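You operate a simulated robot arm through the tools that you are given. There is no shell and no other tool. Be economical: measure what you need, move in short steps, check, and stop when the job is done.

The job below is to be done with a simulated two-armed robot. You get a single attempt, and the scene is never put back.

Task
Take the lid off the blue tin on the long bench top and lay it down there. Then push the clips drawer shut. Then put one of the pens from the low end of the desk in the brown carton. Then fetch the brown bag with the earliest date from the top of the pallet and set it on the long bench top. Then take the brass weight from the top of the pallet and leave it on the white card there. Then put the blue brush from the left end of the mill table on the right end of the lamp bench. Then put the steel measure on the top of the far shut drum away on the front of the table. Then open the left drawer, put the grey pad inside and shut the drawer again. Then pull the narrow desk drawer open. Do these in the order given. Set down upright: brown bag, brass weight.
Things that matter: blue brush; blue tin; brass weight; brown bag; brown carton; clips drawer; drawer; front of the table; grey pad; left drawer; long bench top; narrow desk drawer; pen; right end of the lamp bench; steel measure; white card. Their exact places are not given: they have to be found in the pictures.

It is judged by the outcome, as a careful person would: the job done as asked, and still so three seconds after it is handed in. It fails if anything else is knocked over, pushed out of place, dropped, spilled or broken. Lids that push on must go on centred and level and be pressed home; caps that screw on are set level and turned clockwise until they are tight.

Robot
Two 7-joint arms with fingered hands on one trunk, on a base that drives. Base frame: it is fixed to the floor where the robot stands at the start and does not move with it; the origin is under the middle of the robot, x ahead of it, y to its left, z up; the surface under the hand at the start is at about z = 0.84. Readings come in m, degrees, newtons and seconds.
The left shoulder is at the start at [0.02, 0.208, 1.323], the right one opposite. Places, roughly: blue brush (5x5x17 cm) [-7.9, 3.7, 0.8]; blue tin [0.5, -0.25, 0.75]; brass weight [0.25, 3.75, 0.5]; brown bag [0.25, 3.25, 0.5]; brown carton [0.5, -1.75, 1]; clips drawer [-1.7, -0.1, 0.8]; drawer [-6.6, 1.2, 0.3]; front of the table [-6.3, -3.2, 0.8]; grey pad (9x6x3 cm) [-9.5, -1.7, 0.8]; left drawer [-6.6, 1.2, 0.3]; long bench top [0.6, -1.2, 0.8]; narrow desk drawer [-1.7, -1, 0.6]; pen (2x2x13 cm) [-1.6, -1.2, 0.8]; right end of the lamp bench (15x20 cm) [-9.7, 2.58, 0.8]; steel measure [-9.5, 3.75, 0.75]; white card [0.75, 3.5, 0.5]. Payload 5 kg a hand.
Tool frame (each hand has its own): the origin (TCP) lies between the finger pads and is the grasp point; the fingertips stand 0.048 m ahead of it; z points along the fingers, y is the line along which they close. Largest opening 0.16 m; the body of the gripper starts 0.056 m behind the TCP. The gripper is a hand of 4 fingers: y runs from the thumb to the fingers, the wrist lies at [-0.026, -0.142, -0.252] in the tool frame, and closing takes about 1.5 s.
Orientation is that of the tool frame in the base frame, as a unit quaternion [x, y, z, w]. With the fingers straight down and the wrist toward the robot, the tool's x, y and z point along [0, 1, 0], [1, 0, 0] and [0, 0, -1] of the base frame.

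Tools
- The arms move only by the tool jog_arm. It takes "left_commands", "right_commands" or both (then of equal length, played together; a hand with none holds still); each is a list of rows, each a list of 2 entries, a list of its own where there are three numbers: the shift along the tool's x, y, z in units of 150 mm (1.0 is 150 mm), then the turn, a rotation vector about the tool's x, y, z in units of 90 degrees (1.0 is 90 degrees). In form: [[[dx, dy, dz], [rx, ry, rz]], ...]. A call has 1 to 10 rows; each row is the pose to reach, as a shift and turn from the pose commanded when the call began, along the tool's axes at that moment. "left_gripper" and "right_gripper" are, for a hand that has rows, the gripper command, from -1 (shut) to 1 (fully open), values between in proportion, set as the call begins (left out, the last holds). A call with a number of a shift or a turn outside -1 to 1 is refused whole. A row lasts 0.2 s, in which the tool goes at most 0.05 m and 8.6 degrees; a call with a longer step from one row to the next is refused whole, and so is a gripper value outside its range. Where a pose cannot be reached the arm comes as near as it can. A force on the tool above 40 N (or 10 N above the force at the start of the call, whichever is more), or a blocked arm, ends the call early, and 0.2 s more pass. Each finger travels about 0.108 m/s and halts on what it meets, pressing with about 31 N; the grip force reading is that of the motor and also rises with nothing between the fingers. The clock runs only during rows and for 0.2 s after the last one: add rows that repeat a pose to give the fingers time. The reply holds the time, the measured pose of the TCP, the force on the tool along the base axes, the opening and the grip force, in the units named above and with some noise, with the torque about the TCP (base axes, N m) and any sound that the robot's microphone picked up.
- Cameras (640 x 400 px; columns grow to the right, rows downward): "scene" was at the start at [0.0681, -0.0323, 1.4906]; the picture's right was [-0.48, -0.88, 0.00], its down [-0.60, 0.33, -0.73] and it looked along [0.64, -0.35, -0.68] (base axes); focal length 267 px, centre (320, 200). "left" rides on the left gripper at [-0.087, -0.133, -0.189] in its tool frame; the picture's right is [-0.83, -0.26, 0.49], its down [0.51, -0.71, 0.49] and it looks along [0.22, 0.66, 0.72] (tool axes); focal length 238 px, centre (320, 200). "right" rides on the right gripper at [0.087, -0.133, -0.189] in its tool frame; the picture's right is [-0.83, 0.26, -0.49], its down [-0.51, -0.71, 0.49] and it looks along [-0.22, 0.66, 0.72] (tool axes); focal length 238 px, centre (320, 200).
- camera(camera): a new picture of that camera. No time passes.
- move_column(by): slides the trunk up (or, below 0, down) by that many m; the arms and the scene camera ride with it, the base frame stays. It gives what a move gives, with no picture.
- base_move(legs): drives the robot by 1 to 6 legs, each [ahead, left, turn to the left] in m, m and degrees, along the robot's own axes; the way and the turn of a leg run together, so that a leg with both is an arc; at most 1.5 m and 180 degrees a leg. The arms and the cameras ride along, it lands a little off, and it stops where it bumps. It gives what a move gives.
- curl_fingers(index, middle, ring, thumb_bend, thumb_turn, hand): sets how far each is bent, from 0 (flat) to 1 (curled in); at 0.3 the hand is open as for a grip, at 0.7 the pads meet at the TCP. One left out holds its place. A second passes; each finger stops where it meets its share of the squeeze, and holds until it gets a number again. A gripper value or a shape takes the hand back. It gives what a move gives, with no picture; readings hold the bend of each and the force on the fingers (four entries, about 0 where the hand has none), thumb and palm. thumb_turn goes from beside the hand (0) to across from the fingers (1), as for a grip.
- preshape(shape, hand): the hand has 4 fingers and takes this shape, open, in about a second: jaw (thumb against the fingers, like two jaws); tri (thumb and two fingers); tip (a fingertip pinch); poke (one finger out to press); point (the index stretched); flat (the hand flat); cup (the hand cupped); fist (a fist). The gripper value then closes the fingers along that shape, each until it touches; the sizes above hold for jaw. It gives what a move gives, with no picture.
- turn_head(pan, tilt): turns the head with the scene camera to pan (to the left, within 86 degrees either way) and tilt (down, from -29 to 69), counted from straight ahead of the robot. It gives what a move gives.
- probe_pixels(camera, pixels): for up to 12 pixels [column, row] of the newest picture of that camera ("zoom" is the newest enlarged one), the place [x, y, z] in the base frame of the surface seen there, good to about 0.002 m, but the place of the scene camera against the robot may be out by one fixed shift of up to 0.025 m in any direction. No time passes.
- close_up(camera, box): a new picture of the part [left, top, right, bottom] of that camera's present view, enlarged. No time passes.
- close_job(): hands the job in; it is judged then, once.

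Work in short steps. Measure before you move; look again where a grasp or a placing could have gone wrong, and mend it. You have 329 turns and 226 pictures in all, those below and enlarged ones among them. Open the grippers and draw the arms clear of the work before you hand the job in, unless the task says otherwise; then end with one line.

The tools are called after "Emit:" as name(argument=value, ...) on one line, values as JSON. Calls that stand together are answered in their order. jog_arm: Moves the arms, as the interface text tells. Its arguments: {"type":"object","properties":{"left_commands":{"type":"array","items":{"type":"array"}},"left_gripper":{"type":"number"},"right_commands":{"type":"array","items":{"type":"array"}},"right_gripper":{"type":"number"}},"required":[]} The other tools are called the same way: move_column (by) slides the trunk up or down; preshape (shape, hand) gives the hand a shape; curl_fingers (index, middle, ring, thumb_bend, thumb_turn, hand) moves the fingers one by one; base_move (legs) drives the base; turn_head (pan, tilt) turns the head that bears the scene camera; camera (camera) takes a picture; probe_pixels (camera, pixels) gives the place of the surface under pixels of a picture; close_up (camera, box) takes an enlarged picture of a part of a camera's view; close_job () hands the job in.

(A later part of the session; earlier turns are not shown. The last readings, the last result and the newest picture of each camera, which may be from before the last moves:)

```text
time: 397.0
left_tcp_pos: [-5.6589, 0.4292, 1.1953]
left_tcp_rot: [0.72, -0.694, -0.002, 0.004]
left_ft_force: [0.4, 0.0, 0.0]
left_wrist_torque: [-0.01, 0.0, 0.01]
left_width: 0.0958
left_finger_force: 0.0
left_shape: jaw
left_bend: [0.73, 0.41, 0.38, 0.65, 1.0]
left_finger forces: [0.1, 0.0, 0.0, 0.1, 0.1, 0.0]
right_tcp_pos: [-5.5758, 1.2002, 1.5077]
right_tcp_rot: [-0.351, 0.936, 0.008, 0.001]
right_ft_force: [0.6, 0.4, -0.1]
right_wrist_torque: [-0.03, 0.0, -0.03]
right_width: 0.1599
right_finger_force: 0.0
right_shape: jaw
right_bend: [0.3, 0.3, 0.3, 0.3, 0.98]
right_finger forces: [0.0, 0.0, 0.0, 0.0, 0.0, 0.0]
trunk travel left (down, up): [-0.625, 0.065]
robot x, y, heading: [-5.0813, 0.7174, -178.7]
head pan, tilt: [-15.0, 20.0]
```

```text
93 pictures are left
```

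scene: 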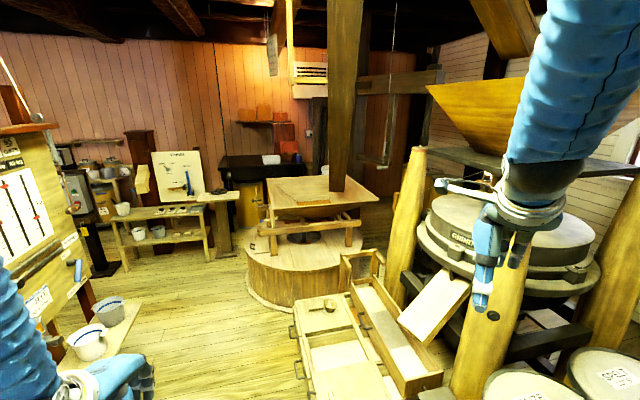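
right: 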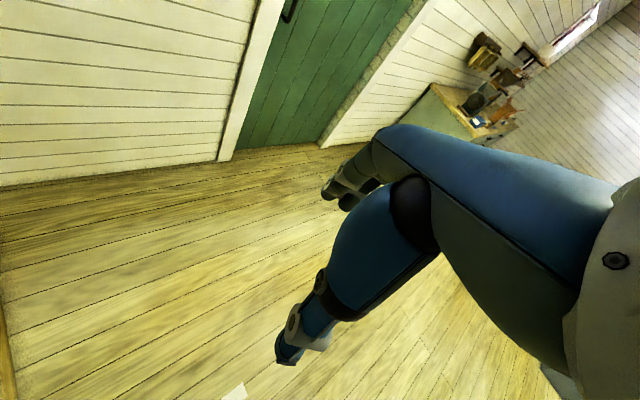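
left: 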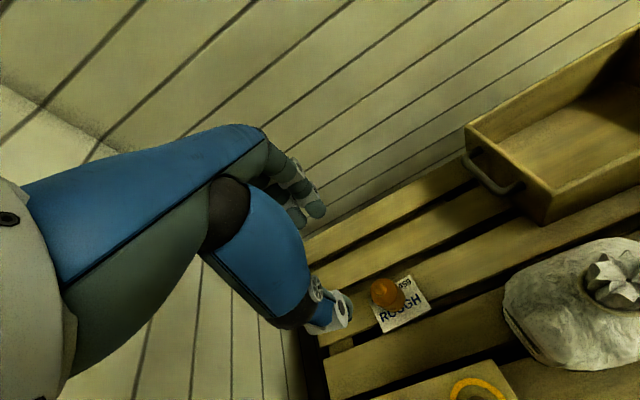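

I was stopped by something behind-right. I ease forward 0.1 m, turn right 60° and look to the right.

Emit:
base_move(legs=[[0.12, 0.05, 0], [0, 0, -60]])

Emit:
turn_head(pan=-60, tilt=40)

Emit:
camera(camera="scene")

Emit:
camera(camera="right")

```text
time: 397.7
left_tcp_pos: [-5.6584, 0.4295, 1.1973]
left_tcp_rot: [0.72, -0.694, -0.002, 0.005]
left_ft_force: [0.1, -0.5, 0.3]
left_wrist_torque: [0.0, 0.01, 0.02]
left_width: 0.0958
left_finger_force: 0.1
left_shape: jaw
left_bend: [0.73, 0.41, 0.38, 0.65, 1.0]
left_finger forces: [0.0, 0.0, 0.1, 0.1, 0.1, 0.0]
right_tcp_pos: [-5.5765, 1.1991, 1.508]
right_tcp_rot: [-0.353, 0.936, 0.009, 0.002]
right_ft_force: [-0.3, -0.3, -0.1]
right_wrist_torque: [0.02, 0.02, -0.02]
right_width: 0.16
right_finger_force: 0.1
right_shape: jaw
right_bend: [0.3, 0.3, 0.3, 0.3, 0.98]
right_finger forces: [0.1, 0.0, 0.0, 0.0, 0.1, 0.0]
trunk travel left (down, up): [-0.625, 0.065]
robot x, y, heading: [-5.08, 0.717, -178.5]
head pan, tilt: [-15.0, 20.0]
stopped in leg 1: the robot was blocked; the commanded pose is now the measured one
```

```text
time: 398.8
left_tcp_pos: [-5.6579, 0.4287, 1.1974]
left_tcp_rot: [0.72, -0.694, -0.001, 0.005]
left_ft_force: [-0.1, 0.0, 0.5]
left_wrist_torque: [0.02, 0.02, 0.01]
left_width: 0.0956
left_finger_force: 0.1
left_shape: jaw
left_bend: [0.73, 0.41, 0.38, 0.65, 1.0]
left_finger forces: [0.1, 0.1, 0.0, 0.1, 0.0, 0.0]
right_tcp_pos: [-5.5759, 1.1996, 1.5066]
right_tcp_rot: [-0.352, 0.936, 0.009, 0.001]
right_ft_force: [0.3, 0.1, 0.0]
right_wrist_torque: [-0.01, 0.01, 0.02]
right_width: 0.1597
right_finger_force: 0.1
right_shape: jaw
right_bend: [0.3, 0.3, 0.3, 0.3, 0.98]
right_finger forces: [0.1, 0.1, 0.0, 0.0, 0.0, 0.1]
trunk travel left (down, up): [-0.625, 0.065]
robot x, y, heading: [-5.0827, 0.7185, -178.6]
head pan, tilt: [-60.0, 40.0]
```

```text
92 pictures are left
```

scene: 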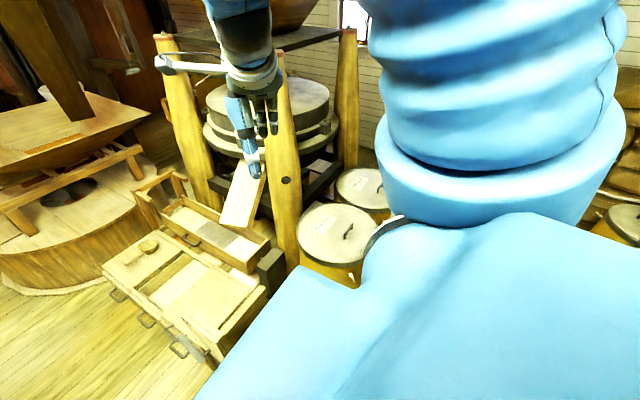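

```text
91 pictures are left
```

right: 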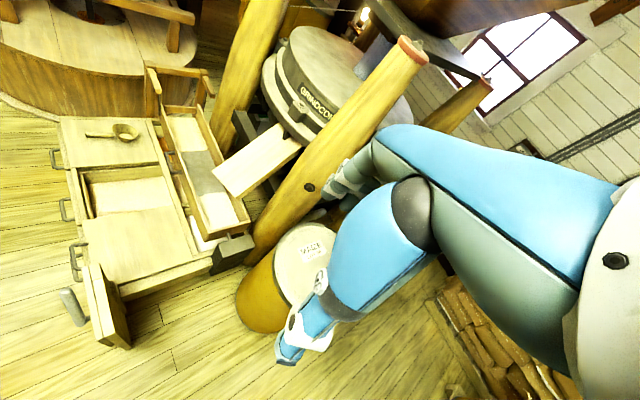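

I try a pure small forward move to free myself.

Emit:
base_move(legs=[[0, 0.06, 0]])

Emit:
base_move(legs=[[0.06, 0, 0]])

Emit:
base_move(legs=[[0, 0, 5]])

```text
time: 399.8
left_tcp_pos: [-5.6554, 0.3801, 1.2014]
left_tcp_rot: [0.719, -0.695, 0.0, 0.009]
left_ft_force: [0.4, 3.0, 0.6]
left_wrist_torque: [-0.28, 0.0, 0.03]
left_width: 0.0959
left_finger_force: 0.1
left_shape: jaw
left_bend: [0.73, 0.41, 0.38, 0.65, 1.0]
left_finger forces: [0.1, 0.0, 0.0, 0.0, 0.0, 0.0]
right_tcp_pos: [-5.5707, 1.1529, 1.5047]
right_tcp_rot: [-0.35, 0.937, 0.005, -0.002]
right_ft_force: [0.3, 2.7, -1.0]
right_wrist_torque: [-0.32, 0.1, 0.1]
right_width: 0.1598
right_finger_force: 0.1
right_shape: jaw
right_bend: [0.3, 0.3, 0.3, 0.3, 0.97]
right_finger forces: [0.0, 0.1, 0.1, 0.0, 0.0, 0.0]
trunk travel left (down, up): [-0.625, 0.065]
robot x, y, heading: [-5.0827, 0.6618, -178.4]
head pan, tilt: [-60.0, 40.0]
```

```text
time: 400.8
left_tcp_pos: [-5.7083, 0.3725, 1.2009]
left_tcp_rot: [0.72, -0.694, -0.003, 0.008]
left_ft_force: [1.7, 0.1, 0.5]
left_wrist_torque: [-0.01, 0.2, 0.06]
left_width: 0.0958
left_finger_force: 0.1
left_shape: jaw
left_bend: [0.73, 0.41, 0.38, 0.65, 1.0]
left_finger forces: [0.0, 0.0, 0.0, 0.1, 0.1, 0.0]
right_tcp_pos: [-5.6225, 1.1446, 1.5096]
right_tcp_rot: [-0.351, 0.936, 0.008, -0.002]
right_ft_force: [2.6, 0.2, 0.7]
right_wrist_torque: [-0.02, 0.26, 0.01]
right_width: 0.1595
right_finger_force: 0.0
right_shape: jaw
right_bend: [0.3, 0.3, 0.3, 0.3, 0.97]
right_finger forces: [0.0, 0.0, 0.0, 0.0, 0.0, 0.1]
trunk travel left (down, up): [-0.625, 0.065]
robot x, y, heading: [-5.1361, 0.6554, -178.6]
head pan, tilt: [-60.0, 40.0]
```

```text
time: 401.7
left_tcp_pos: [-5.6872, 0.3267, 1.1987]
left_tcp_rot: [0.748, -0.663, 0.001, 0.007]
left_ft_force: [-0.7, 0.8, -0.5]
left_wrist_torque: [-0.08, -0.12, -0.01]
left_width: 0.0958
left_finger_force: 0.1
left_shape: jaw
left_bend: [0.73, 0.41, 0.38, 0.65, 1.0]
left_finger forces: [0.0, 0.1, 0.0, 0.0, 0.1, 0.0]
right_tcp_pos: [-5.6713, 1.1025, 1.5058]
right_tcp_rot: [-0.392, 0.92, 0.006, -0.001]
right_ft_force: [0.3, 0.6, -0.1]
right_wrist_torque: [-0.07, 0.0, 0.01]
right_width: 0.1598
right_finger_force: 0.0
right_shape: jaw
right_bend: [0.3, 0.3, 0.3, 0.3, 0.97]
right_finger forces: [0.0, 0.0, 0.0, 0.1, 0.1, 0.0]
trunk travel left (down, up): [-0.625, 0.065]
robot x, y, heading: [-5.137, 0.6592, -173.6]
head pan, tilt: [-60.0, 40.0]
```

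Free again. I move to the middle of the corridor, turn to heading 110 and look right for what I touched.

Emit:
base_move(legs=[[0.1, 0.35, 0], [0, 0, -77]])

Emit:
turn_head(pan=-25, tilt=35)

Emit:
camera(camera="scene")

```text
time: 407.2
left_tcp_pos: [-5.6632, 0.7438, 1.199]
left_tcp_rot: [-0.192, 0.981, 0.004, -0.004]
left_ft_force: [-0.1, -0.2, 0.6]
left_wrist_torque: [-0.03, -0.01, 0.03]
left_width: 0.096
left_finger_force: 0.0
left_shape: jaw
left_bend: [0.73, 0.41, 0.38, 0.65, 1.0]
left_finger forces: [0.0, 0.0, 0.1, 0.0, 0.0, 0.0]
right_tcp_pos: [-4.9101, 0.93, 1.5064]
right_tcp_rot: [0.249, 0.968, 0.007, 0.003]
right_ft_force: [0.5, -0.8, -0.5]
right_wrist_torque: [0.0, 0.02, 0.0]
right_width: 0.16
right_finger_force: 0.0
right_shape: jaw
right_bend: [0.3, 0.3, 0.3, 0.3, 0.97]
right_finger forces: [0.0, 0.1, 0.0, 0.0, 0.1, 0.0]
trunk travel left (down, up): [-0.625, 0.065]
robot x, y, heading: [-5.1951, 0.3025, 111.3]
head pan, tilt: [-60.0, 40.0]
```

```text
time: 408.2
left_tcp_pos: [-5.6644, 0.7436, 1.1987]
left_tcp_rot: [-0.191, 0.982, 0.005, -0.005]
left_ft_force: [-0.1, 0.5, -0.1]
left_wrist_torque: [-0.02, 0.0, 0.0]
left_width: 0.0957
left_finger_force: 0.1
left_shape: jaw
left_bend: [0.73, 0.41, 0.38, 0.65, 1.0]
left_finger forces: [0.0, 0.0, 0.0, 0.0, 0.0, 0.1]
right_tcp_pos: [-4.9113, 0.9303, 1.5067]
right_tcp_rot: [0.249, 0.969, 0.007, 0.003]
right_ft_force: [-0.3, -0.3, -0.3]
right_wrist_torque: [-0.02, -0.04, 0.01]
right_width: 0.16
right_finger_force: 0.0
right_shape: jaw
right_bend: [0.3, 0.3, 0.3, 0.3, 0.97]
right_finger forces: [0.0, 0.0, 0.1, 0.0, 0.1, 0.0]
trunk travel left (down, up): [-0.625, 0.065]
robot x, y, heading: [-5.1972, 0.2993, 111.4]
head pan, tilt: [-25.0, 35.0]
```

```text
90 pictures are left
```

scene: 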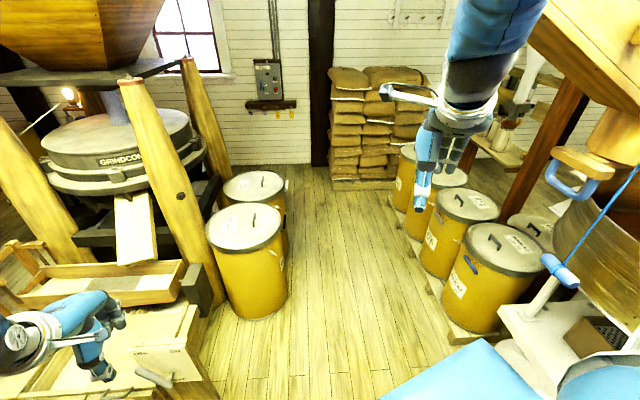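

Emit:
probe_pixels(camera="scene", pixels=[[285, 295], [245, 320], [440, 330], [430, 270], [392, 205], [330, 170], [270, 160], [200, 130], [505, 320], [480, 330], [290, 200], [150, 380]])

Emit:
close_up(camera="scene", box=[380, 150, 600, 400])

```text
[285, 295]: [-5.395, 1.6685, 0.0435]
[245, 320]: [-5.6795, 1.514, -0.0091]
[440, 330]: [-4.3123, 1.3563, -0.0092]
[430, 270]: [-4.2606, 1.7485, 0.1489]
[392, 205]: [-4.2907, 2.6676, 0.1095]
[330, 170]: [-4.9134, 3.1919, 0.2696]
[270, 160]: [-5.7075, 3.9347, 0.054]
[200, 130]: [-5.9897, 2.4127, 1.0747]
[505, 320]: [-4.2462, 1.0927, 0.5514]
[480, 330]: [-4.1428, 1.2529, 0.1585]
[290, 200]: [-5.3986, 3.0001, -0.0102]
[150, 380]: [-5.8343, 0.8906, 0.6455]
```

```text
1.60 times, centred on (490, 275) of scene
```

zoom: 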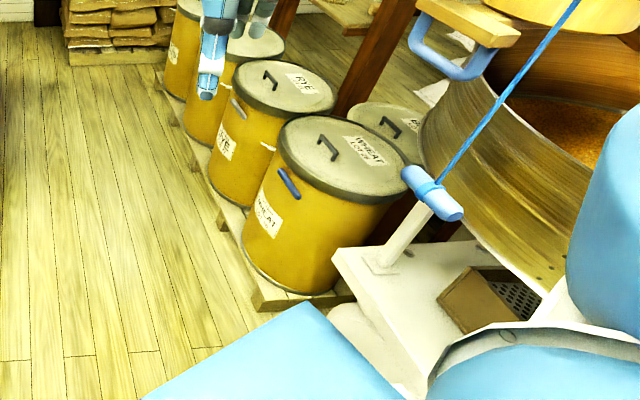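

The corridor north runs between the drums (x -5.3 … -4.33). A pull cord hangs at the right; I measure it and pull my right hand inward first.

Emit:
probe_pixels(camera="scene", pixels=[[548, 263], [570, 280], [610, 200], [590, 165], [575, 165], [630, 170], [530, 300], [640, 300]])

Emit:
jog_arm(right_commands=[[[0.2, -0.24, 0], [0, 0, 0]], [[0.4, -0.48, 0], [0, 0, 0]], [[0.6, -0.72, 0], [0, 0, 0]], [[0.8, -0.96, 0], [0, 0, 0]], [[0.8, -0.96, 0], [0, 0, 0]]])

```text
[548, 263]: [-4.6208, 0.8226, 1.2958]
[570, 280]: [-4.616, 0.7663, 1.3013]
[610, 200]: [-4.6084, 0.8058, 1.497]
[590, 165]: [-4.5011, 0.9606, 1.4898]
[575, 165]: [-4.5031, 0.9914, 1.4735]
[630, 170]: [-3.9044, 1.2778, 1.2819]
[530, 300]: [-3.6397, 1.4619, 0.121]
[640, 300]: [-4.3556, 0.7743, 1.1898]
```

```text
time: 409.4
left_tcp_pos: [-5.6634, 0.7449, 1.1995]
left_tcp_rot: [-0.192, 0.981, 0.005, -0.006]
left_ft_force: [-0.8, -0.3, 1.1]
left_wrist_torque: [0.03, 0.03, -0.01]
left_width: 0.096
left_finger_force: 0.0
left_shape: jaw
left_bend: [0.73, 0.41, 0.38, 0.65, 1.0]
left_finger forces: [0.0, 0.0, 0.0, 0.0, 0.1, 0.0]
right_tcp_pos: [-5.0855, 0.8934, 1.4746]
right_tcp_rot: [0.249, 0.968, 0.007, 0.003]
right_ft_force: [0.2, -0.8, -0.7]
right_wrist_torque: [-0.03, 0.1, 0.06]
right_width: 0.1598
right_finger_force: 0.2
right_shape: jaw
right_bend: [0.3, 0.3, 0.3, 0.3, 0.97]
right_finger forces: [0.1, 0.0, 0.1, 0.1, 0.1, 0.1]
right hand out of reach, approached as far as the arm can: row 2, 3, 4, 5
trunk travel left (down, up): [-0.625, 0.065]
robot x, y, heading: [-5.1988, 0.3003, 111.3]
head pan, tilt: [-25.0, 35.0]
```

The cord is at (-4.62,0.8). I keep left of it: legs along x≈-5.25, then shift into the corridor.

Emit:
base_move(legs=[[0, 0, -21.3], [0.5, 0.06, 0], [0.5, -0.35, 0], [1.25, -0.02, 0]])

Emit:
turn_head(pan=50, tilt=30)

Emit:
camera(camera="scene")

```text
time: 413.0
left_tcp_pos: [-5.509, 1.2893, 1.199]
left_tcp_rot: [-0.001, 1.0, 0.008, -0.004]
left_ft_force: [-0.3, 0.6, 0.1]
left_wrist_torque: [0.0, 0.0, -0.01]
left_width: 0.0958
left_finger_force: 0.0
left_shape: jaw
left_bend: [0.73, 0.41, 0.38, 0.65, 1.0]
left_finger forces: [0.0, 0.0, 0.0, 0.0, 0.1, 0.0]
right_tcp_pos: [-4.9167, 1.2039, 1.4733]
right_tcp_rot: [0.429, 0.903, 0.004, 0.009]
right_ft_force: [0.0, -0.7, -0.8]
right_wrist_torque: [-0.01, 0.02, 0.0]
right_width: 0.1598
right_finger_force: 0.1
right_shape: jaw
right_bend: [0.3, 0.3, 0.3, 0.3, 0.97]
right_finger forces: [0.0, 0.0, 0.0, 0.1, 0.0, 0.0]
trunk travel left (down, up): [-0.625, 0.065]
robot x, y, heading: [-5.242, 0.7036, 89.5]
head pan, tilt: [-25.0, 35.0]
stopped in leg 2: the robot was blocked; the commanded pose is now the measured one
```

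```text
time: 414.5
left_tcp_pos: [-5.509, 1.2905, 1.1997]
left_tcp_rot: [-0.001, 1.0, 0.008, -0.004]
left_ft_force: [0.8, -1.0, -0.4]
left_wrist_torque: [0.0, -0.02, 0.03]
left_width: 0.0957
left_finger_force: 0.0
left_shape: jaw
left_bend: [0.73, 0.41, 0.38, 0.65, 1.0]
left_finger forces: [0.1, 0.0, 0.1, 0.1, 0.0, 0.0]
right_tcp_pos: [-4.9166, 1.2046, 1.4738]
right_tcp_rot: [0.428, 0.904, 0.004, 0.008]
right_ft_force: [-0.2, 0.4, 0.4]
right_wrist_torque: [-0.01, 0.01, -0.03]
right_width: 0.1597
right_finger_force: 0.1
right_shape: jaw
right_bend: [0.3, 0.3, 0.3, 0.3, 0.97]
right_finger forces: [0.0, 0.0, 0.1, 0.1, 0.0, 0.0]
trunk travel left (down, up): [-0.625, 0.065]
robot x, y, heading: [-5.2432, 0.7064, 89.3]
head pan, tilt: [50.0, 30.0]
```

```text
88 pictures are left
```

scene: 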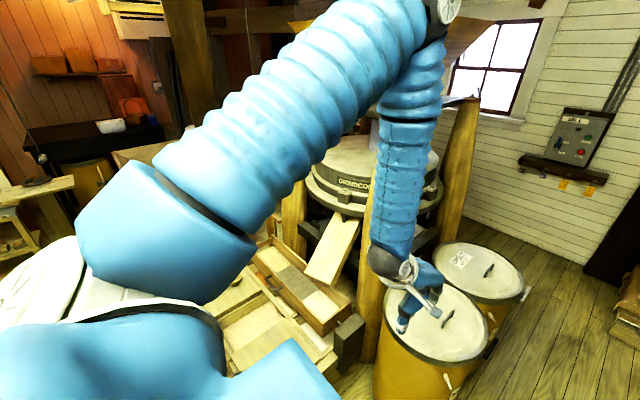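

Blocked again near y≈0.70. I probe what is in front: drum and chest end.

Emit:
probe_pixels(camera="scene", pixels=[[437, 325], [375, 380], [390, 310], [350, 345], [330, 370], [340, 390], [480, 270], [300, 310], [360, 370], [460, 370]])

Emit:
turn_head(pan=20, tilt=60)

Emit:
camera(camera="scene")

```text
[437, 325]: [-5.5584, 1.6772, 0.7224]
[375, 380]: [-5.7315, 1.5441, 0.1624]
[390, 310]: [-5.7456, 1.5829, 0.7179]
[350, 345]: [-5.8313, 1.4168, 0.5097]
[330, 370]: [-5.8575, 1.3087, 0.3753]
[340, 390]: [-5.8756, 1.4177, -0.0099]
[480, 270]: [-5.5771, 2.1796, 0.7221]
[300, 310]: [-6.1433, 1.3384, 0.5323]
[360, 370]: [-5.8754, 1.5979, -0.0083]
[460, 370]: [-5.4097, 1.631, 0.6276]
```

```text
time: 415.4
left_tcp_pos: [-5.5096, 1.2893, 1.1999]
left_tcp_rot: [-0.001, 1.0, 0.007, -0.003]
left_ft_force: [0.0, 0.0, -0.6]
left_wrist_torque: [0.01, -0.02, 0.02]
left_width: 0.0956
left_finger_force: 0.0
left_shape: jaw
left_bend: [0.73, 0.41, 0.38, 0.65, 1.0]
left_finger forces: [0.1, 0.0, 0.1, 0.0, 0.1, 0.1]
right_tcp_pos: [-4.9171, 1.2054, 1.4742]
right_tcp_rot: [0.428, 0.904, 0.005, 0.009]
right_ft_force: [0.0, -0.2, 0.1]
right_wrist_torque: [-0.01, 0.0, 0.04]
right_width: 0.1597
right_finger_force: 0.0
right_shape: jaw
right_bend: [0.3, 0.3, 0.3, 0.3, 0.97]
right_finger forces: [0.0, 0.0, 0.0, 0.0, 0.0, 0.1]
trunk travel left (down, up): [-0.625, 0.065]
robot x, y, heading: [-5.2434, 0.7094, 89.6]
head pan, tilt: [20.0, 60.0]
```

```text
87 pictures are left
```

scene: 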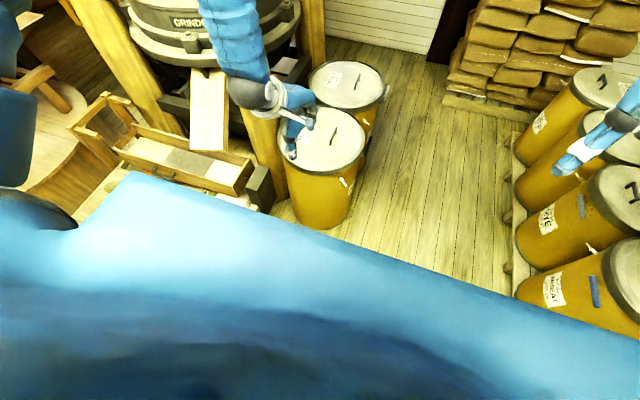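

Nothing at floor level blocks; likely my raised trunk meets the overhead chute. I look up ahead to check.

Emit:
turn_head(pan=0, tilt=-25)

Emit:
camera(camera="scene")

```text
time: 417.0
left_tcp_pos: [-5.5103, 1.2893, 1.2001]
left_tcp_rot: [-0.001, 1.0, 0.007, -0.003]
left_ft_force: [0.2, -0.4, -0.5]
left_wrist_torque: [0.01, 0.01, -0.01]
left_width: 0.0956
left_finger_force: 0.0
left_shape: jaw
left_bend: [0.73, 0.41, 0.38, 0.65, 1.0]
left_finger forces: [0.1, 0.1, 0.1, 0.0, 0.1, 0.1]
right_tcp_pos: [-4.9164, 1.2052, 1.4742]
right_tcp_rot: [0.428, 0.904, 0.005, 0.009]
right_ft_force: [0.2, 0.3, -0.6]
right_wrist_torque: [0.01, 0.01, 0.02]
right_width: 0.1598
right_finger_force: 0.0
right_shape: jaw
right_bend: [0.3, 0.3, 0.3, 0.3, 0.97]
right_finger forces: [0.0, 0.1, 0.2, 0.1, 0.0, 0.0]
trunk travel left (down, up): [-0.625, 0.065]
robot x, y, heading: [-5.244, 0.7038, 89.5]
head pan, tilt: [0.0, -25.0]
```

```text
86 pictures are left
```

scene: 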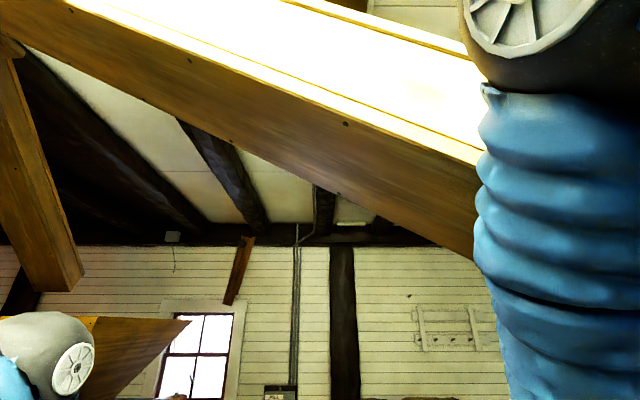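

Indeed my raised right arm meets the overhead chute. I back off 6 cm, lower the trunk 0.35 m and continue.

Emit:
base_move(legs=[[-0.08, 0, 0]])

Emit:
move_column(by=-0.35)

Emit:
camera(camera="scene")

```text
time: 418.1
left_tcp_pos: [-5.5099, 1.213, 1.1981]
left_tcp_rot: [-0.001, 1.0, 0.006, -0.003]
left_ft_force: [-0.1, 0.8, 0.2]
left_wrist_torque: [-0.12, -0.02, 0.0]
left_width: 0.0958
left_finger_force: 0.1
left_shape: jaw
left_bend: [0.73, 0.41, 0.38, 0.65, 1.0]
left_finger forces: [0.1, 0.0, 0.0, 0.0, 0.0, 0.0]
right_tcp_pos: [-4.918, 1.1305, 1.472]
right_tcp_rot: [0.429, 0.903, 0.004, 0.009]
right_ft_force: [0.1, 1.0, 0.7]
right_wrist_torque: [-0.06, 0.01, 0.0]
right_width: 0.1599
right_finger_force: 0.1
right_shape: jaw
right_bend: [0.3, 0.3, 0.3, 0.3, 0.97]
right_finger forces: [0.0, 0.0, 0.0, 0.0, 0.0, 0.0]
trunk travel left (down, up): [-0.625, 0.065]
robot x, y, heading: [-5.2438, 0.6245, 89.3]
head pan, tilt: [0.0, -25.0]
```

```text
time: 421.5
left_tcp_pos: [-5.5101, 1.2132, 0.8496]
left_tcp_rot: [-0.001, 1.0, 0.007, -0.004]
left_ft_force: [0.2, 0.8, -0.6]
left_wrist_torque: [0.01, -0.05, -0.01]
left_width: 0.096
left_finger_force: 0.0
left_shape: jaw
left_bend: [0.73, 0.41, 0.38, 0.65, 1.0]
left_finger forces: [0.0, 0.1, 0.0, 0.1, 0.0, 0.0]
right_tcp_pos: [-4.917, 1.1289, 1.1226]
right_tcp_rot: [0.428, 0.904, 0.004, 0.009]
right_ft_force: [0.1, -0.4, 0.4]
right_wrist_torque: [0.01, 0.03, -0.01]
right_width: 0.1602
right_finger_force: 0.0
right_shape: jaw
right_bend: [0.3, 0.3, 0.3, 0.3, 0.97]
right_finger forces: [0.1, 0.0, 0.0, 0.0, 0.0, 0.1]
trunk travel left (down, up): [-0.275, 0.415]
robot x, y, heading: [-5.2406, 0.626, 89.3]
head pan, tilt: [0.0, -25.0]
```

```text
85 pictures are left
```

scene: 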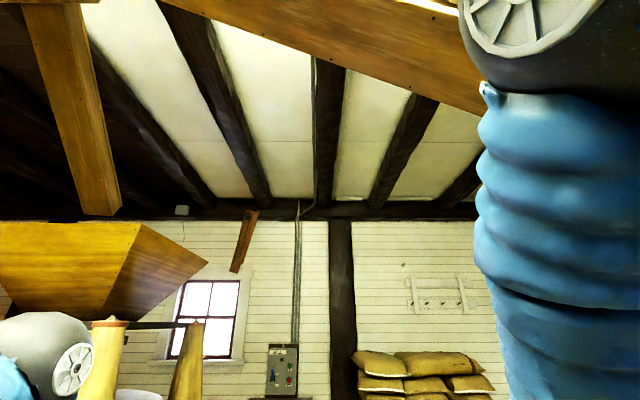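

Emit:
probe_pixels(camera="scene", pixels=[[430, 90], [475, 105], [300, 50], [525, 20], [500, 100], [560, 50]])

```text
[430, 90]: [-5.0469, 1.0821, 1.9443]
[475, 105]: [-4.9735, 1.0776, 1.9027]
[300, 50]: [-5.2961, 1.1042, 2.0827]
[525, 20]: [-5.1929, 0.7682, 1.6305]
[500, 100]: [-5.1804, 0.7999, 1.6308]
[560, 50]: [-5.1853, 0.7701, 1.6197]
```

Chute underside is 1.90 at x -4.97 (lower eastward); my elbow tops 1.65. I lower 0.05 more and drive north at x≈-4.93.

Emit:
move_column(by=-0.05)

Emit:
base_move(legs=[[0.3, 0, 0.7], [0.45, -0.3, 0], [1.15, 0, 0]])

Emit:
turn_head(pan=60, tilt=20)

Emit:
camera(camera="scene")

```text
time: 422.4
left_tcp_pos: [-5.5107, 1.2121, 0.7988]
left_tcp_rot: [-0.001, 1.0, 0.007, -0.004]
left_ft_force: [0.8, 0.1, -0.7]
left_wrist_torque: [0.02, 0.04, 0.0]
left_width: 0.0962
left_finger_force: 0.1
left_shape: jaw
left_bend: [0.73, 0.41, 0.38, 0.65, 1.0]
left_finger forces: [0.1, 0.0, 0.1, 0.0, 0.0, 0.0]
right_tcp_pos: [-4.9194, 1.1289, 1.073]
right_tcp_rot: [0.427, 0.904, 0.003, 0.009]
right_ft_force: [0.7, -0.8, 0.3]
right_wrist_torque: [0.03, 0.04, -0.05]
right_width: 0.1598
right_finger_force: 0.0
right_shape: jaw
right_bend: [0.3, 0.3, 0.3, 0.3, 0.97]
right_finger forces: [0.0, 0.0, 0.1, 0.1, 0.1, 0.0]
trunk travel left (down, up): [-0.225, 0.465]
robot x, y, heading: [-5.2471, 0.626, 89.5]
head pan, tilt: [0.0, -25.0]
```

```text
time: 432.6
left_tcp_pos: [-5.2146, 3.1049, 0.7987]
left_tcp_rot: [-0.004, 1.0, 0.007, -0.004]
left_ft_force: [0.1, -0.1, 0.0]
left_wrist_torque: [0.02, -0.03, 0.01]
left_width: 0.0958
left_finger_force: 0.0
left_shape: jaw
left_bend: [0.73, 0.41, 0.38, 0.65, 1.0]
left_finger forces: [0.1, 0.0, 0.1, 0.1, 0.0, 0.0]
right_tcp_pos: [-4.6219, 3.0253, 1.0729]
right_tcp_rot: [0.425, 0.905, 0.003, 0.008]
right_ft_force: [-0.2, 0.5, -0.2]
right_wrist_torque: [-0.05, 0.02, 0.02]
right_width: 0.16
right_finger_force: 0.1
right_shape: jaw
right_bend: [0.3, 0.3, 0.3, 0.3, 0.97]
right_finger forces: [0.1, 0.1, 0.0, 0.0, 0.0, 0.1]
trunk travel left (down, up): [-0.225, 0.465]
robot x, y, heading: [-4.9411, 2.522, 89.8]
head pan, tilt: [0.0, -25.0]
```

```text
time: 433.9
left_tcp_pos: [-5.2149, 3.1049, 0.7996]
left_tcp_rot: [-0.003, 1.0, 0.007, -0.003]
left_ft_force: [0.2, -0.4, 0.1]
left_wrist_torque: [0.01, -0.01, 0.0]
left_width: 0.0957
left_finger_force: 0.1
left_shape: jaw
left_bend: [0.73, 0.41, 0.38, 0.65, 1.0]
left_finger forces: [0.1, 0.1, 0.0, 0.0, 0.2, 0.0]
right_tcp_pos: [-4.6211, 3.0262, 1.0729]
right_tcp_rot: [0.425, 0.905, 0.004, 0.009]
right_ft_force: [-0.3, 0.1, -0.2]
right_wrist_torque: [0.02, 0.04, -0.02]
right_width: 0.1599
right_finger_force: 0.0
right_shape: jaw
right_bend: [0.3, 0.3, 0.3, 0.3, 0.97]
right_finger forces: [0.0, 0.0, 0.1, 0.1, 0.0, 0.0]
trunk travel left (down, up): [-0.225, 0.465]
robot x, y, heading: [-4.9451, 2.5254, 89.6]
head pan, tilt: [60.0, 20.0]
```

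```text
84 pictures are left
```

scene: 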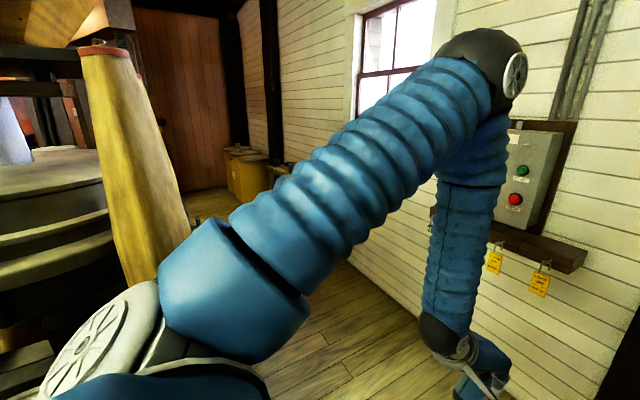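

The way west along the north wall is visible. I raise the trunk 0.15, turn left 58° and thread between the drum and the sack pile in small legs.

Emit:
move_column(by=0.17)

Emit:
base_move(legs=[[0, 0, 58], [0, -0.13, 0], [0.45, 0, 0], [0.3, 0, 15]])

Emit:
turn_head(pan=0, tilt=20)

Emit:
camera(camera="scene")

```text
time: 435.9
left_tcp_pos: [-5.2141, 3.1046, 0.9683]
left_tcp_rot: [-0.004, 1.0, 0.006, -0.003]
left_ft_force: [-0.8, 1.3, 1.1]
left_wrist_torque: [0.01, 0.0, 0.01]
left_width: 0.0959
left_finger_force: 0.0
left_shape: jaw
left_bend: [0.73, 0.41, 0.38, 0.65, 1.0]
left_finger forces: [0.0, 0.0, 0.0, 0.0, 0.0, 0.1]
right_tcp_pos: [-4.6205, 3.0257, 1.2435]
right_tcp_rot: [0.425, 0.905, 0.003, 0.008]
right_ft_force: [0.3, 0.1, 0.7]
right_wrist_torque: [-0.04, -0.02, 0.01]
right_width: 0.1598
right_finger_force: 0.1
right_shape: jaw
right_bend: [0.3, 0.3, 0.3, 0.3, 0.97]
right_finger forces: [0.0, 0.0, 0.0, 0.0, 0.0, 0.1]
trunk travel left (down, up): [-0.395, 0.295]
robot x, y, heading: [-4.944, 2.5193, 89.9]
head pan, tilt: [60.0, 20.0]
```

```text
time: 437.1
left_tcp_pos: [-5.2947, 3.0588, 0.9697]
left_tcp_rot: [-0.075, 0.997, 0.007, -0.004]
left_ft_force: [0.1, -0.2, -0.5]
left_wrist_torque: [-0.05, -0.04, -0.01]
left_width: 0.0961
left_finger_force: 0.0
left_shape: jaw
left_bend: [0.73, 0.41, 0.38, 0.65, 1.0]
left_finger forces: [0.0, 0.0, 0.1, 0.0, 0.0, 0.0]
right_tcp_pos: [-4.6881, 3.0513, 1.2377]
right_tcp_rot: [0.37, 0.929, -0.004, 0.017]
right_ft_force: [-0.9, -19.4, 2.8]
right_wrist_torque: [-0.02, -0.36, -1.31]
right_width: 0.1579
right_finger_force: 0.0
right_shape: jaw
right_bend: [0.36, 0.31, 0.3, 0.3, 0.97]
right_finger forces: [13.7, 6.5, 0.1, 0.0, 0.0, 0.0]
trunk travel left (down, up): [-0.395, 0.295]
robot x, y, heading: [-4.9417, 2.5221, 98.5]
head pan, tilt: [60.0, 20.0]
stopped in leg 1: the force on the tool passed its limit at 52 N (the readings are from after the stop); the commanded pose is now the measured one
```

```text
time: 438.4
left_tcp_pos: [-5.2933, 3.0594, 0.9703]
left_tcp_rot: [-0.075, 0.997, 0.008, -0.004]
left_ft_force: [-0.3, 0.3, 0.0]
left_wrist_torque: [-0.03, 0.0, 0.01]
left_width: 0.0959
left_finger_force: 0.0
left_shape: jaw
left_bend: [0.73, 0.41, 0.38, 0.65, 1.0]
left_finger forces: [0.1, 0.0, 0.1, 0.0, 0.1, 0.0]
right_tcp_pos: [-4.6885, 3.0536, 1.2391]
right_tcp_rot: [0.369, 0.929, -0.002, 0.015]
right_ft_force: [2.6, -26.1, -3.7]
right_wrist_torque: [-0.37, 0.11, -1.9]
right_width: 0.1574
right_finger_force: 0.0
right_shape: jaw
right_bend: [0.36, 0.31, 0.3, 0.3, 0.97]
right_finger forces: [14.5, 11.6, 0.0, 0.0, 0.2, 0.0]
trunk travel left (down, up): [-0.395, 0.295]
robot x, y, heading: [-4.9428, 2.5216, 98.2]
head pan, tilt: [0.0, 20.0]
```

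```text
83 pictures are left
```

scene: 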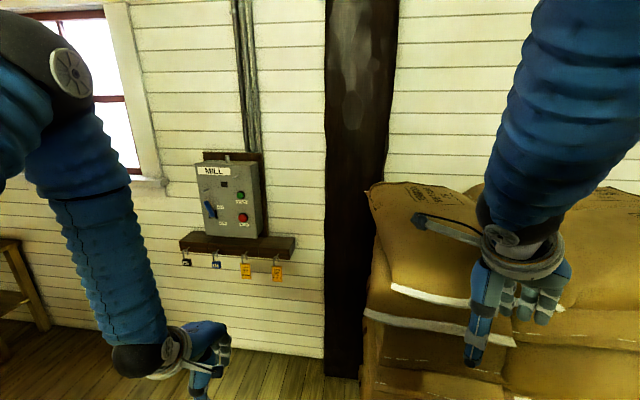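

The right fingers touched the sacks. I back off 0.15 m, raise the trunk, then turn.

Emit:
base_move(legs=[[-0.15, 0, 0]])

Emit:
move_column(by=0.25)

Emit:
base_move(legs=[[0, 0, 50], [0.15, -0.13, 0], [0.4, 0, 0], [0.3, 0, 15]])

Emit:
camera(camera="scene")

```text
time: 439.8
left_tcp_pos: [-5.274, 2.911, 0.9693]
left_tcp_rot: [-0.076, 0.997, 0.007, -0.005]
left_ft_force: [0.5, 0.7, 0.1]
left_wrist_torque: [0.09, 0.0, 0.06]
left_width: 0.0959
left_finger_force: 0.1
left_shape: jaw
left_bend: [0.73, 0.41, 0.38, 0.65, 1.0]
left_finger forces: [0.0, 0.0, 0.0, 0.0, 0.0, 0.0]
right_tcp_pos: [-4.669, 2.9087, 1.2372]
right_tcp_rot: [0.367, 0.93, -0.003, 0.016]
right_ft_force: [-0.6, -0.2, -0.4]
right_wrist_torque: [0.05, 0.01, 0.0]
right_width: 0.1599
right_finger_force: 0.0
right_shape: jaw
right_bend: [0.3, 0.3, 0.3, 0.3, 0.97]
right_finger forces: [0.0, 0.1, 0.0, 0.1, 0.0, 0.1]
trunk travel left (down, up): [-0.395, 0.295]
robot x, y, heading: [-4.9253, 2.3742, 98.1]
head pan, tilt: [0.0, 20.0]
```

```text
time: 442.3
left_tcp_pos: [-5.2739, 2.9113, 1.2189]
left_tcp_rot: [-0.076, 0.997, 0.007, -0.004]
left_ft_force: [0.0, 0.3, -0.6]
left_wrist_torque: [-0.01, 0.03, 0.02]
left_width: 0.0957
left_finger_force: 0.0
left_shape: jaw
left_bend: [0.73, 0.41, 0.38, 0.65, 1.0]
left_finger forces: [0.0, 0.1, 0.0, 0.1, 0.0, 0.1]
right_tcp_pos: [-4.6709, 2.9076, 1.4879]
right_tcp_rot: [0.366, 0.93, -0.002, 0.015]
right_ft_force: [-0.1, 1.1, -0.3]
right_wrist_torque: [-0.02, 0.0, 0.01]
right_width: 0.1597
right_finger_force: 0.1
right_shape: jaw
right_bend: [0.3, 0.3, 0.3, 0.3, 0.97]
right_finger forces: [0.1, 0.1, 0.1, 0.1, 0.0, 0.0]
trunk travel left (down, up): [-0.645, 0.045]
robot x, y, heading: [-4.9243, 2.3725, 98.2]
head pan, tilt: [0.0, 20.0]
```

```text
time: 449.9
left_tcp_pos: [-6.2193, 2.821, 1.2201]
left_tcp_rot: [-0.594, 0.804, 0.005, -0.008]
left_ft_force: [0.6, 0.0, 0.1]
left_wrist_torque: [0.05, 0.06, 0.01]
left_width: 0.0957
left_finger_force: 0.1
left_shape: jaw
left_bend: [0.73, 0.41, 0.38, 0.65, 1.0]
left_finger forces: [0.0, 0.0, 0.1, 0.0, 0.0, 0.1]
right_tcp_pos: [-5.9539, 3.3642, 1.4893]
right_tcp_rot: [-0.184, 0.983, 0.006, 0.013]
right_ft_force: [1.4, -1.4, -0.9]
right_wrist_torque: [0.05, 0.07, 0.02]
right_width: 0.1598
right_finger_force: 0.1
right_shape: jaw
right_bend: [0.3, 0.3, 0.3, 0.3, 0.97]
right_finger forces: [0.0, 0.0, 0.0, 0.0, 0.0, 0.1]
trunk travel left (down, up): [-0.645, 0.045]
robot x, y, heading: [-5.5805, 2.9049, 162.3]
head pan, tilt: [0.0, 20.0]
```

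```text
82 pictures are left
```

scene: 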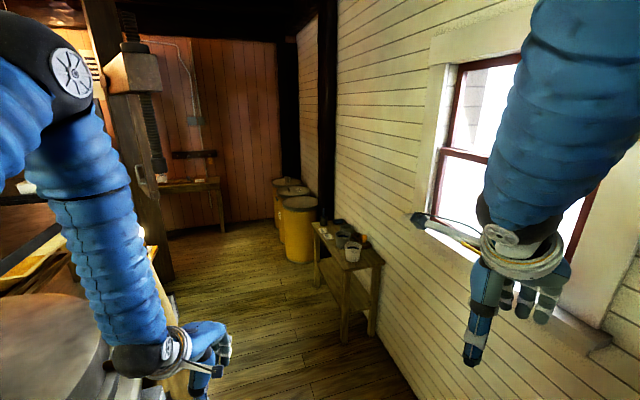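

Now the mill table (345,250), drums (290,215) and lamp bench (190,190) are in view. I zoom and probe.

Emit:
close_up(camera="scene", box=[150, 140, 410, 320])

Emit:
probe_pixels(camera="scene", pixels=[[350, 253], [340, 235], [325, 228], [316, 232], [380, 258], [345, 335], [300, 203], [290, 190], [190, 185], [215, 183], [165, 265], [300, 255]])

```text
2.22 times, centred on (280, 230) of scene
```

zoom: 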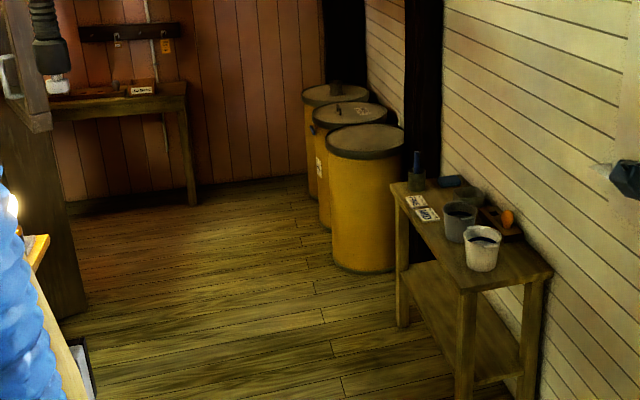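

```text
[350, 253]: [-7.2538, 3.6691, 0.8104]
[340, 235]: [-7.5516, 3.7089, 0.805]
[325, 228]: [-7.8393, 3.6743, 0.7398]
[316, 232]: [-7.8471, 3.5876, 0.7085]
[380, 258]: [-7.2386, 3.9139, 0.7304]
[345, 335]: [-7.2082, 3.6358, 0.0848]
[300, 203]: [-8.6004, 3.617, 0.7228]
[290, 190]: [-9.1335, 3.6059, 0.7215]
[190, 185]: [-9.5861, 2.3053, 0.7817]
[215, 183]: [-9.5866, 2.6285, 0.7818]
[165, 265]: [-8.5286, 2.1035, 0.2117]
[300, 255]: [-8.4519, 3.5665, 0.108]
```

I drive along to x≈-7.65, turn to face the north wall, and look at the left end of the mill table.

Emit:
base_move(legs=[[0, 0, 17.7], [1.4, 0, 0], [0.65, 0, 0], [0, 0, -90]])

Emit:
turn_head(pan=20, tilt=45)

Emit:
camera(camera="scene")

Emit:
camera(camera="left")

```text
time: 453.9
left_tcp_pos: [-6.5188, 2.6169, 1.2235]
left_tcp_rot: [0.741, -0.671, -0.005, 0.009]
left_ft_force: [0.9, -1.3, 0.4]
left_wrist_torque: [0.17, 0.16, -0.02]
left_width: 0.0962
left_finger_force: 0.1
left_shape: jaw
left_bend: [0.73, 0.41, 0.38, 0.65, 1.0]
left_finger forces: [0.0, 0.1, 0.1, 0.0, 0.1, 0.1]
right_tcp_pos: [-6.4802, 3.2198, 1.4938]
right_tcp_rot: [-0.373, 0.928, 0.013, 0.007]
right_ft_force: [1.7, -2.2, 0.6]
right_wrist_torque: [0.31, 0.11, -0.03]
right_width: 0.1601
right_finger_force: 0.0
right_shape: jaw
right_bend: [0.3, 0.3, 0.3, 0.3, 0.98]
right_finger forces: [0.1, 0.1, 0.0, 0.1, 0.0, 0.1]
trunk travel left (down, up): [-0.645, 0.045]
robot x, y, heading: [-5.9685, 2.939, -175.2]
head pan, tilt: [0.0, 20.0]
stopped in leg 2: the robot was blocked; the commanded pose is now the measured one
```

```text
time: 454.8
left_tcp_pos: [-6.5321, 2.6231, 1.22]
left_tcp_rot: [0.739, -0.674, -0.003, 0.01]
left_ft_force: [-1.4, 0.8, 0.3]
left_wrist_torque: [-0.08, -0.1, 0.0]
left_width: 0.096
left_finger_force: 0.0
left_shape: jaw
left_bend: [0.73, 0.41, 0.38, 0.65, 1.0]
left_finger forces: [0.1, 0.0, 0.0, 0.0, 0.1, 0.0]
right_tcp_pos: [-6.4916, 3.2277, 1.4893]
right_tcp_rot: [-0.372, 0.928, 0.008, 0.01]
right_ft_force: [-1.2, 0.9, -0.9]
right_wrist_torque: [-0.08, -0.1, -0.01]
right_width: 0.1599
right_finger_force: 0.0
right_shape: jaw
right_bend: [0.3, 0.3, 0.3, 0.3, 0.98]
right_finger forces: [0.0, 0.0, 0.1, 0.1, 0.0, 0.0]
trunk travel left (down, up): [-0.645, 0.045]
robot x, y, heading: [-5.9685, 2.9429, -175.5]
head pan, tilt: [20.0, 45.0]
```

```text
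80 pictures are left
```

scene: 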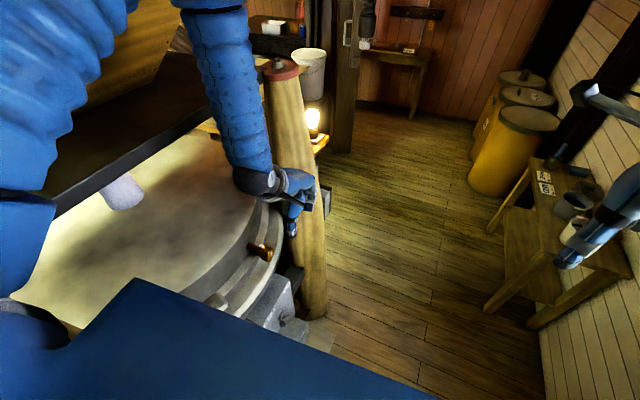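

```text
79 pictures are left
```

left: 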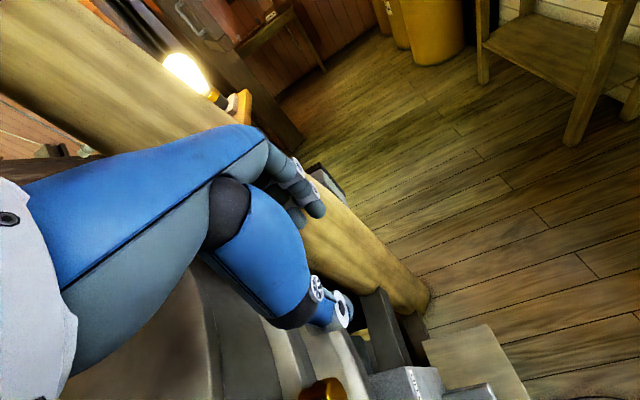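

The left arm meets the mill. I probe the mill's posts to find the clear lane.

Emit:
probe_pixels(camera="scene", pixels=[[318, 310], [300, 180], [280, 75], [200, 60], [265, 250], [320, 345], [330, 190], [345, 130], [505, 305], [240, 300]])

Emit:
turn_head(pan=75, tilt=10)

Emit:
camera(camera="scene")

```text
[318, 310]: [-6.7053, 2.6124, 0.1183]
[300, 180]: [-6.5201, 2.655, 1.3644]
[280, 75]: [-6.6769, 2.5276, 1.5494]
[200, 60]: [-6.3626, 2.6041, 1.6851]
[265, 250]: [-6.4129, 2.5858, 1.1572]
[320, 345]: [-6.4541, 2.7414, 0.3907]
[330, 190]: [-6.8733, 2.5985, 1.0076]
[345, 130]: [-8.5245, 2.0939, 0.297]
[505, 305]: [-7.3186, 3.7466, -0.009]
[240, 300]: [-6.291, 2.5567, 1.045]
```

```text
time: 456.1
left_tcp_pos: [-6.5281, 2.6232, 1.2214]
left_tcp_rot: [0.74, -0.673, -0.003, 0.01]
left_ft_force: [-0.1, 0.7, -0.4]
left_wrist_torque: [-0.02, 0.0, 0.01]
left_width: 0.0964
left_finger_force: 0.0
left_shape: jaw
left_bend: [0.73, 0.41, 0.38, 0.65, 1.0]
left_finger forces: [0.0, 0.0, 0.1, 0.1, 0.0, 0.1]
right_tcp_pos: [-6.4892, 3.2254, 1.49]
right_tcp_rot: [-0.371, 0.928, 0.009, 0.009]
right_ft_force: [0.9, 0.7, 1.0]
right_wrist_torque: [0.0, -0.01, -0.02]
right_width: 0.1598
right_finger_force: 0.1
right_shape: jaw
right_bend: [0.3, 0.3, 0.3, 0.3, 0.98]
right_finger forces: [0.0, 0.0, 0.0, 0.0, 0.0, 0.0]
trunk travel left (down, up): [-0.645, 0.045]
robot x, y, heading: [-5.9723, 2.943, -175.3]
head pan, tilt: [75.0, 10.0]
```

```text
78 pictures are left
```

scene: 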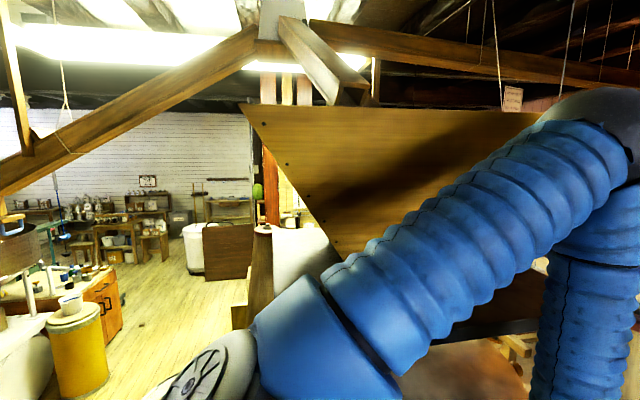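

The left elbow meets the mill's hopper. I shift 0.2 m right, straighten, and go on.

Emit:
base_move(legs=[[0, -0.2, 0], [0, 0, -4.7], [1.1, 0, 0], [0.6, 0.1, 0]])

Emit:
turn_head(pan=-20, tilt=40)

Emit:
camera(camera="scene")

```text
time: 466.4
left_tcp_pos: [-8.2787, 2.8175, 1.2221]
left_tcp_rot: [-0.699, 0.715, 0.004, -0.01]
left_ft_force: [0.0, 0.2, 0.5]
left_wrist_torque: [-0.01, 0.03, -0.01]
left_width: 0.0958
left_finger_force: 0.0
left_shape: jaw
left_bend: [0.73, 0.41, 0.38, 0.65, 1.0]
left_finger forces: [0.0, 0.0, 0.0, 0.1, 0.0, 0.0]
right_tcp_pos: [-8.1699, 3.4122, 1.4913]
right_tcp_rot: [-0.318, 0.948, 0.009, 0.01]
right_ft_force: [-0.3, -0.4, 0.1]
right_wrist_torque: [-0.01, 0.03, -0.04]
right_width: 0.16
right_finger_force: 0.2
right_shape: jaw
right_bend: [0.3, 0.3, 0.3, 0.3, 0.98]
right_finger forces: [0.1, 0.1, 0.0, 0.2, 0.0, 0.1]
trunk travel left (down, up): [-0.645, 0.045]
robot x, y, heading: [-7.691, 3.0688, 178.1]
head pan, tilt: [75.0, 10.0]
```

```text
time: 468.1
left_tcp_pos: [-8.2801, 2.8164, 1.2223]
left_tcp_rot: [-0.7, 0.714, 0.005, -0.01]
left_ft_force: [0.9, -1.0, -0.2]
left_wrist_torque: [0.0, 0.01, -0.01]
left_width: 0.0958
left_finger_force: 0.1
left_shape: jaw
left_bend: [0.73, 0.41, 0.38, 0.65, 1.0]
left_finger forces: [0.0, 0.0, 0.1, 0.1, 0.0, 0.0]
right_tcp_pos: [-8.1709, 3.4119, 1.4907]
right_tcp_rot: [-0.317, 0.948, 0.009, 0.011]
right_ft_force: [0.9, -0.4, 1.2]
right_wrist_torque: [0.0, 0.0, -0.03]
right_width: 0.1601
right_finger_force: 0.1
right_shape: jaw
right_bend: [0.3, 0.3, 0.3, 0.3, 0.98]
right_finger forces: [0.0, 0.1, 0.0, 0.0, 0.0, 0.0]
trunk travel left (down, up): [-0.645, 0.045]
robot x, y, heading: [-7.6934, 3.066, 178.1]
head pan, tilt: [-20.0, 40.0]
```

```text
77 pictures are left
```

scene: 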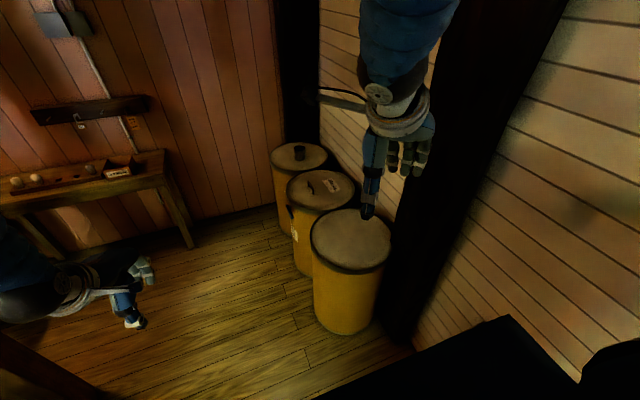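

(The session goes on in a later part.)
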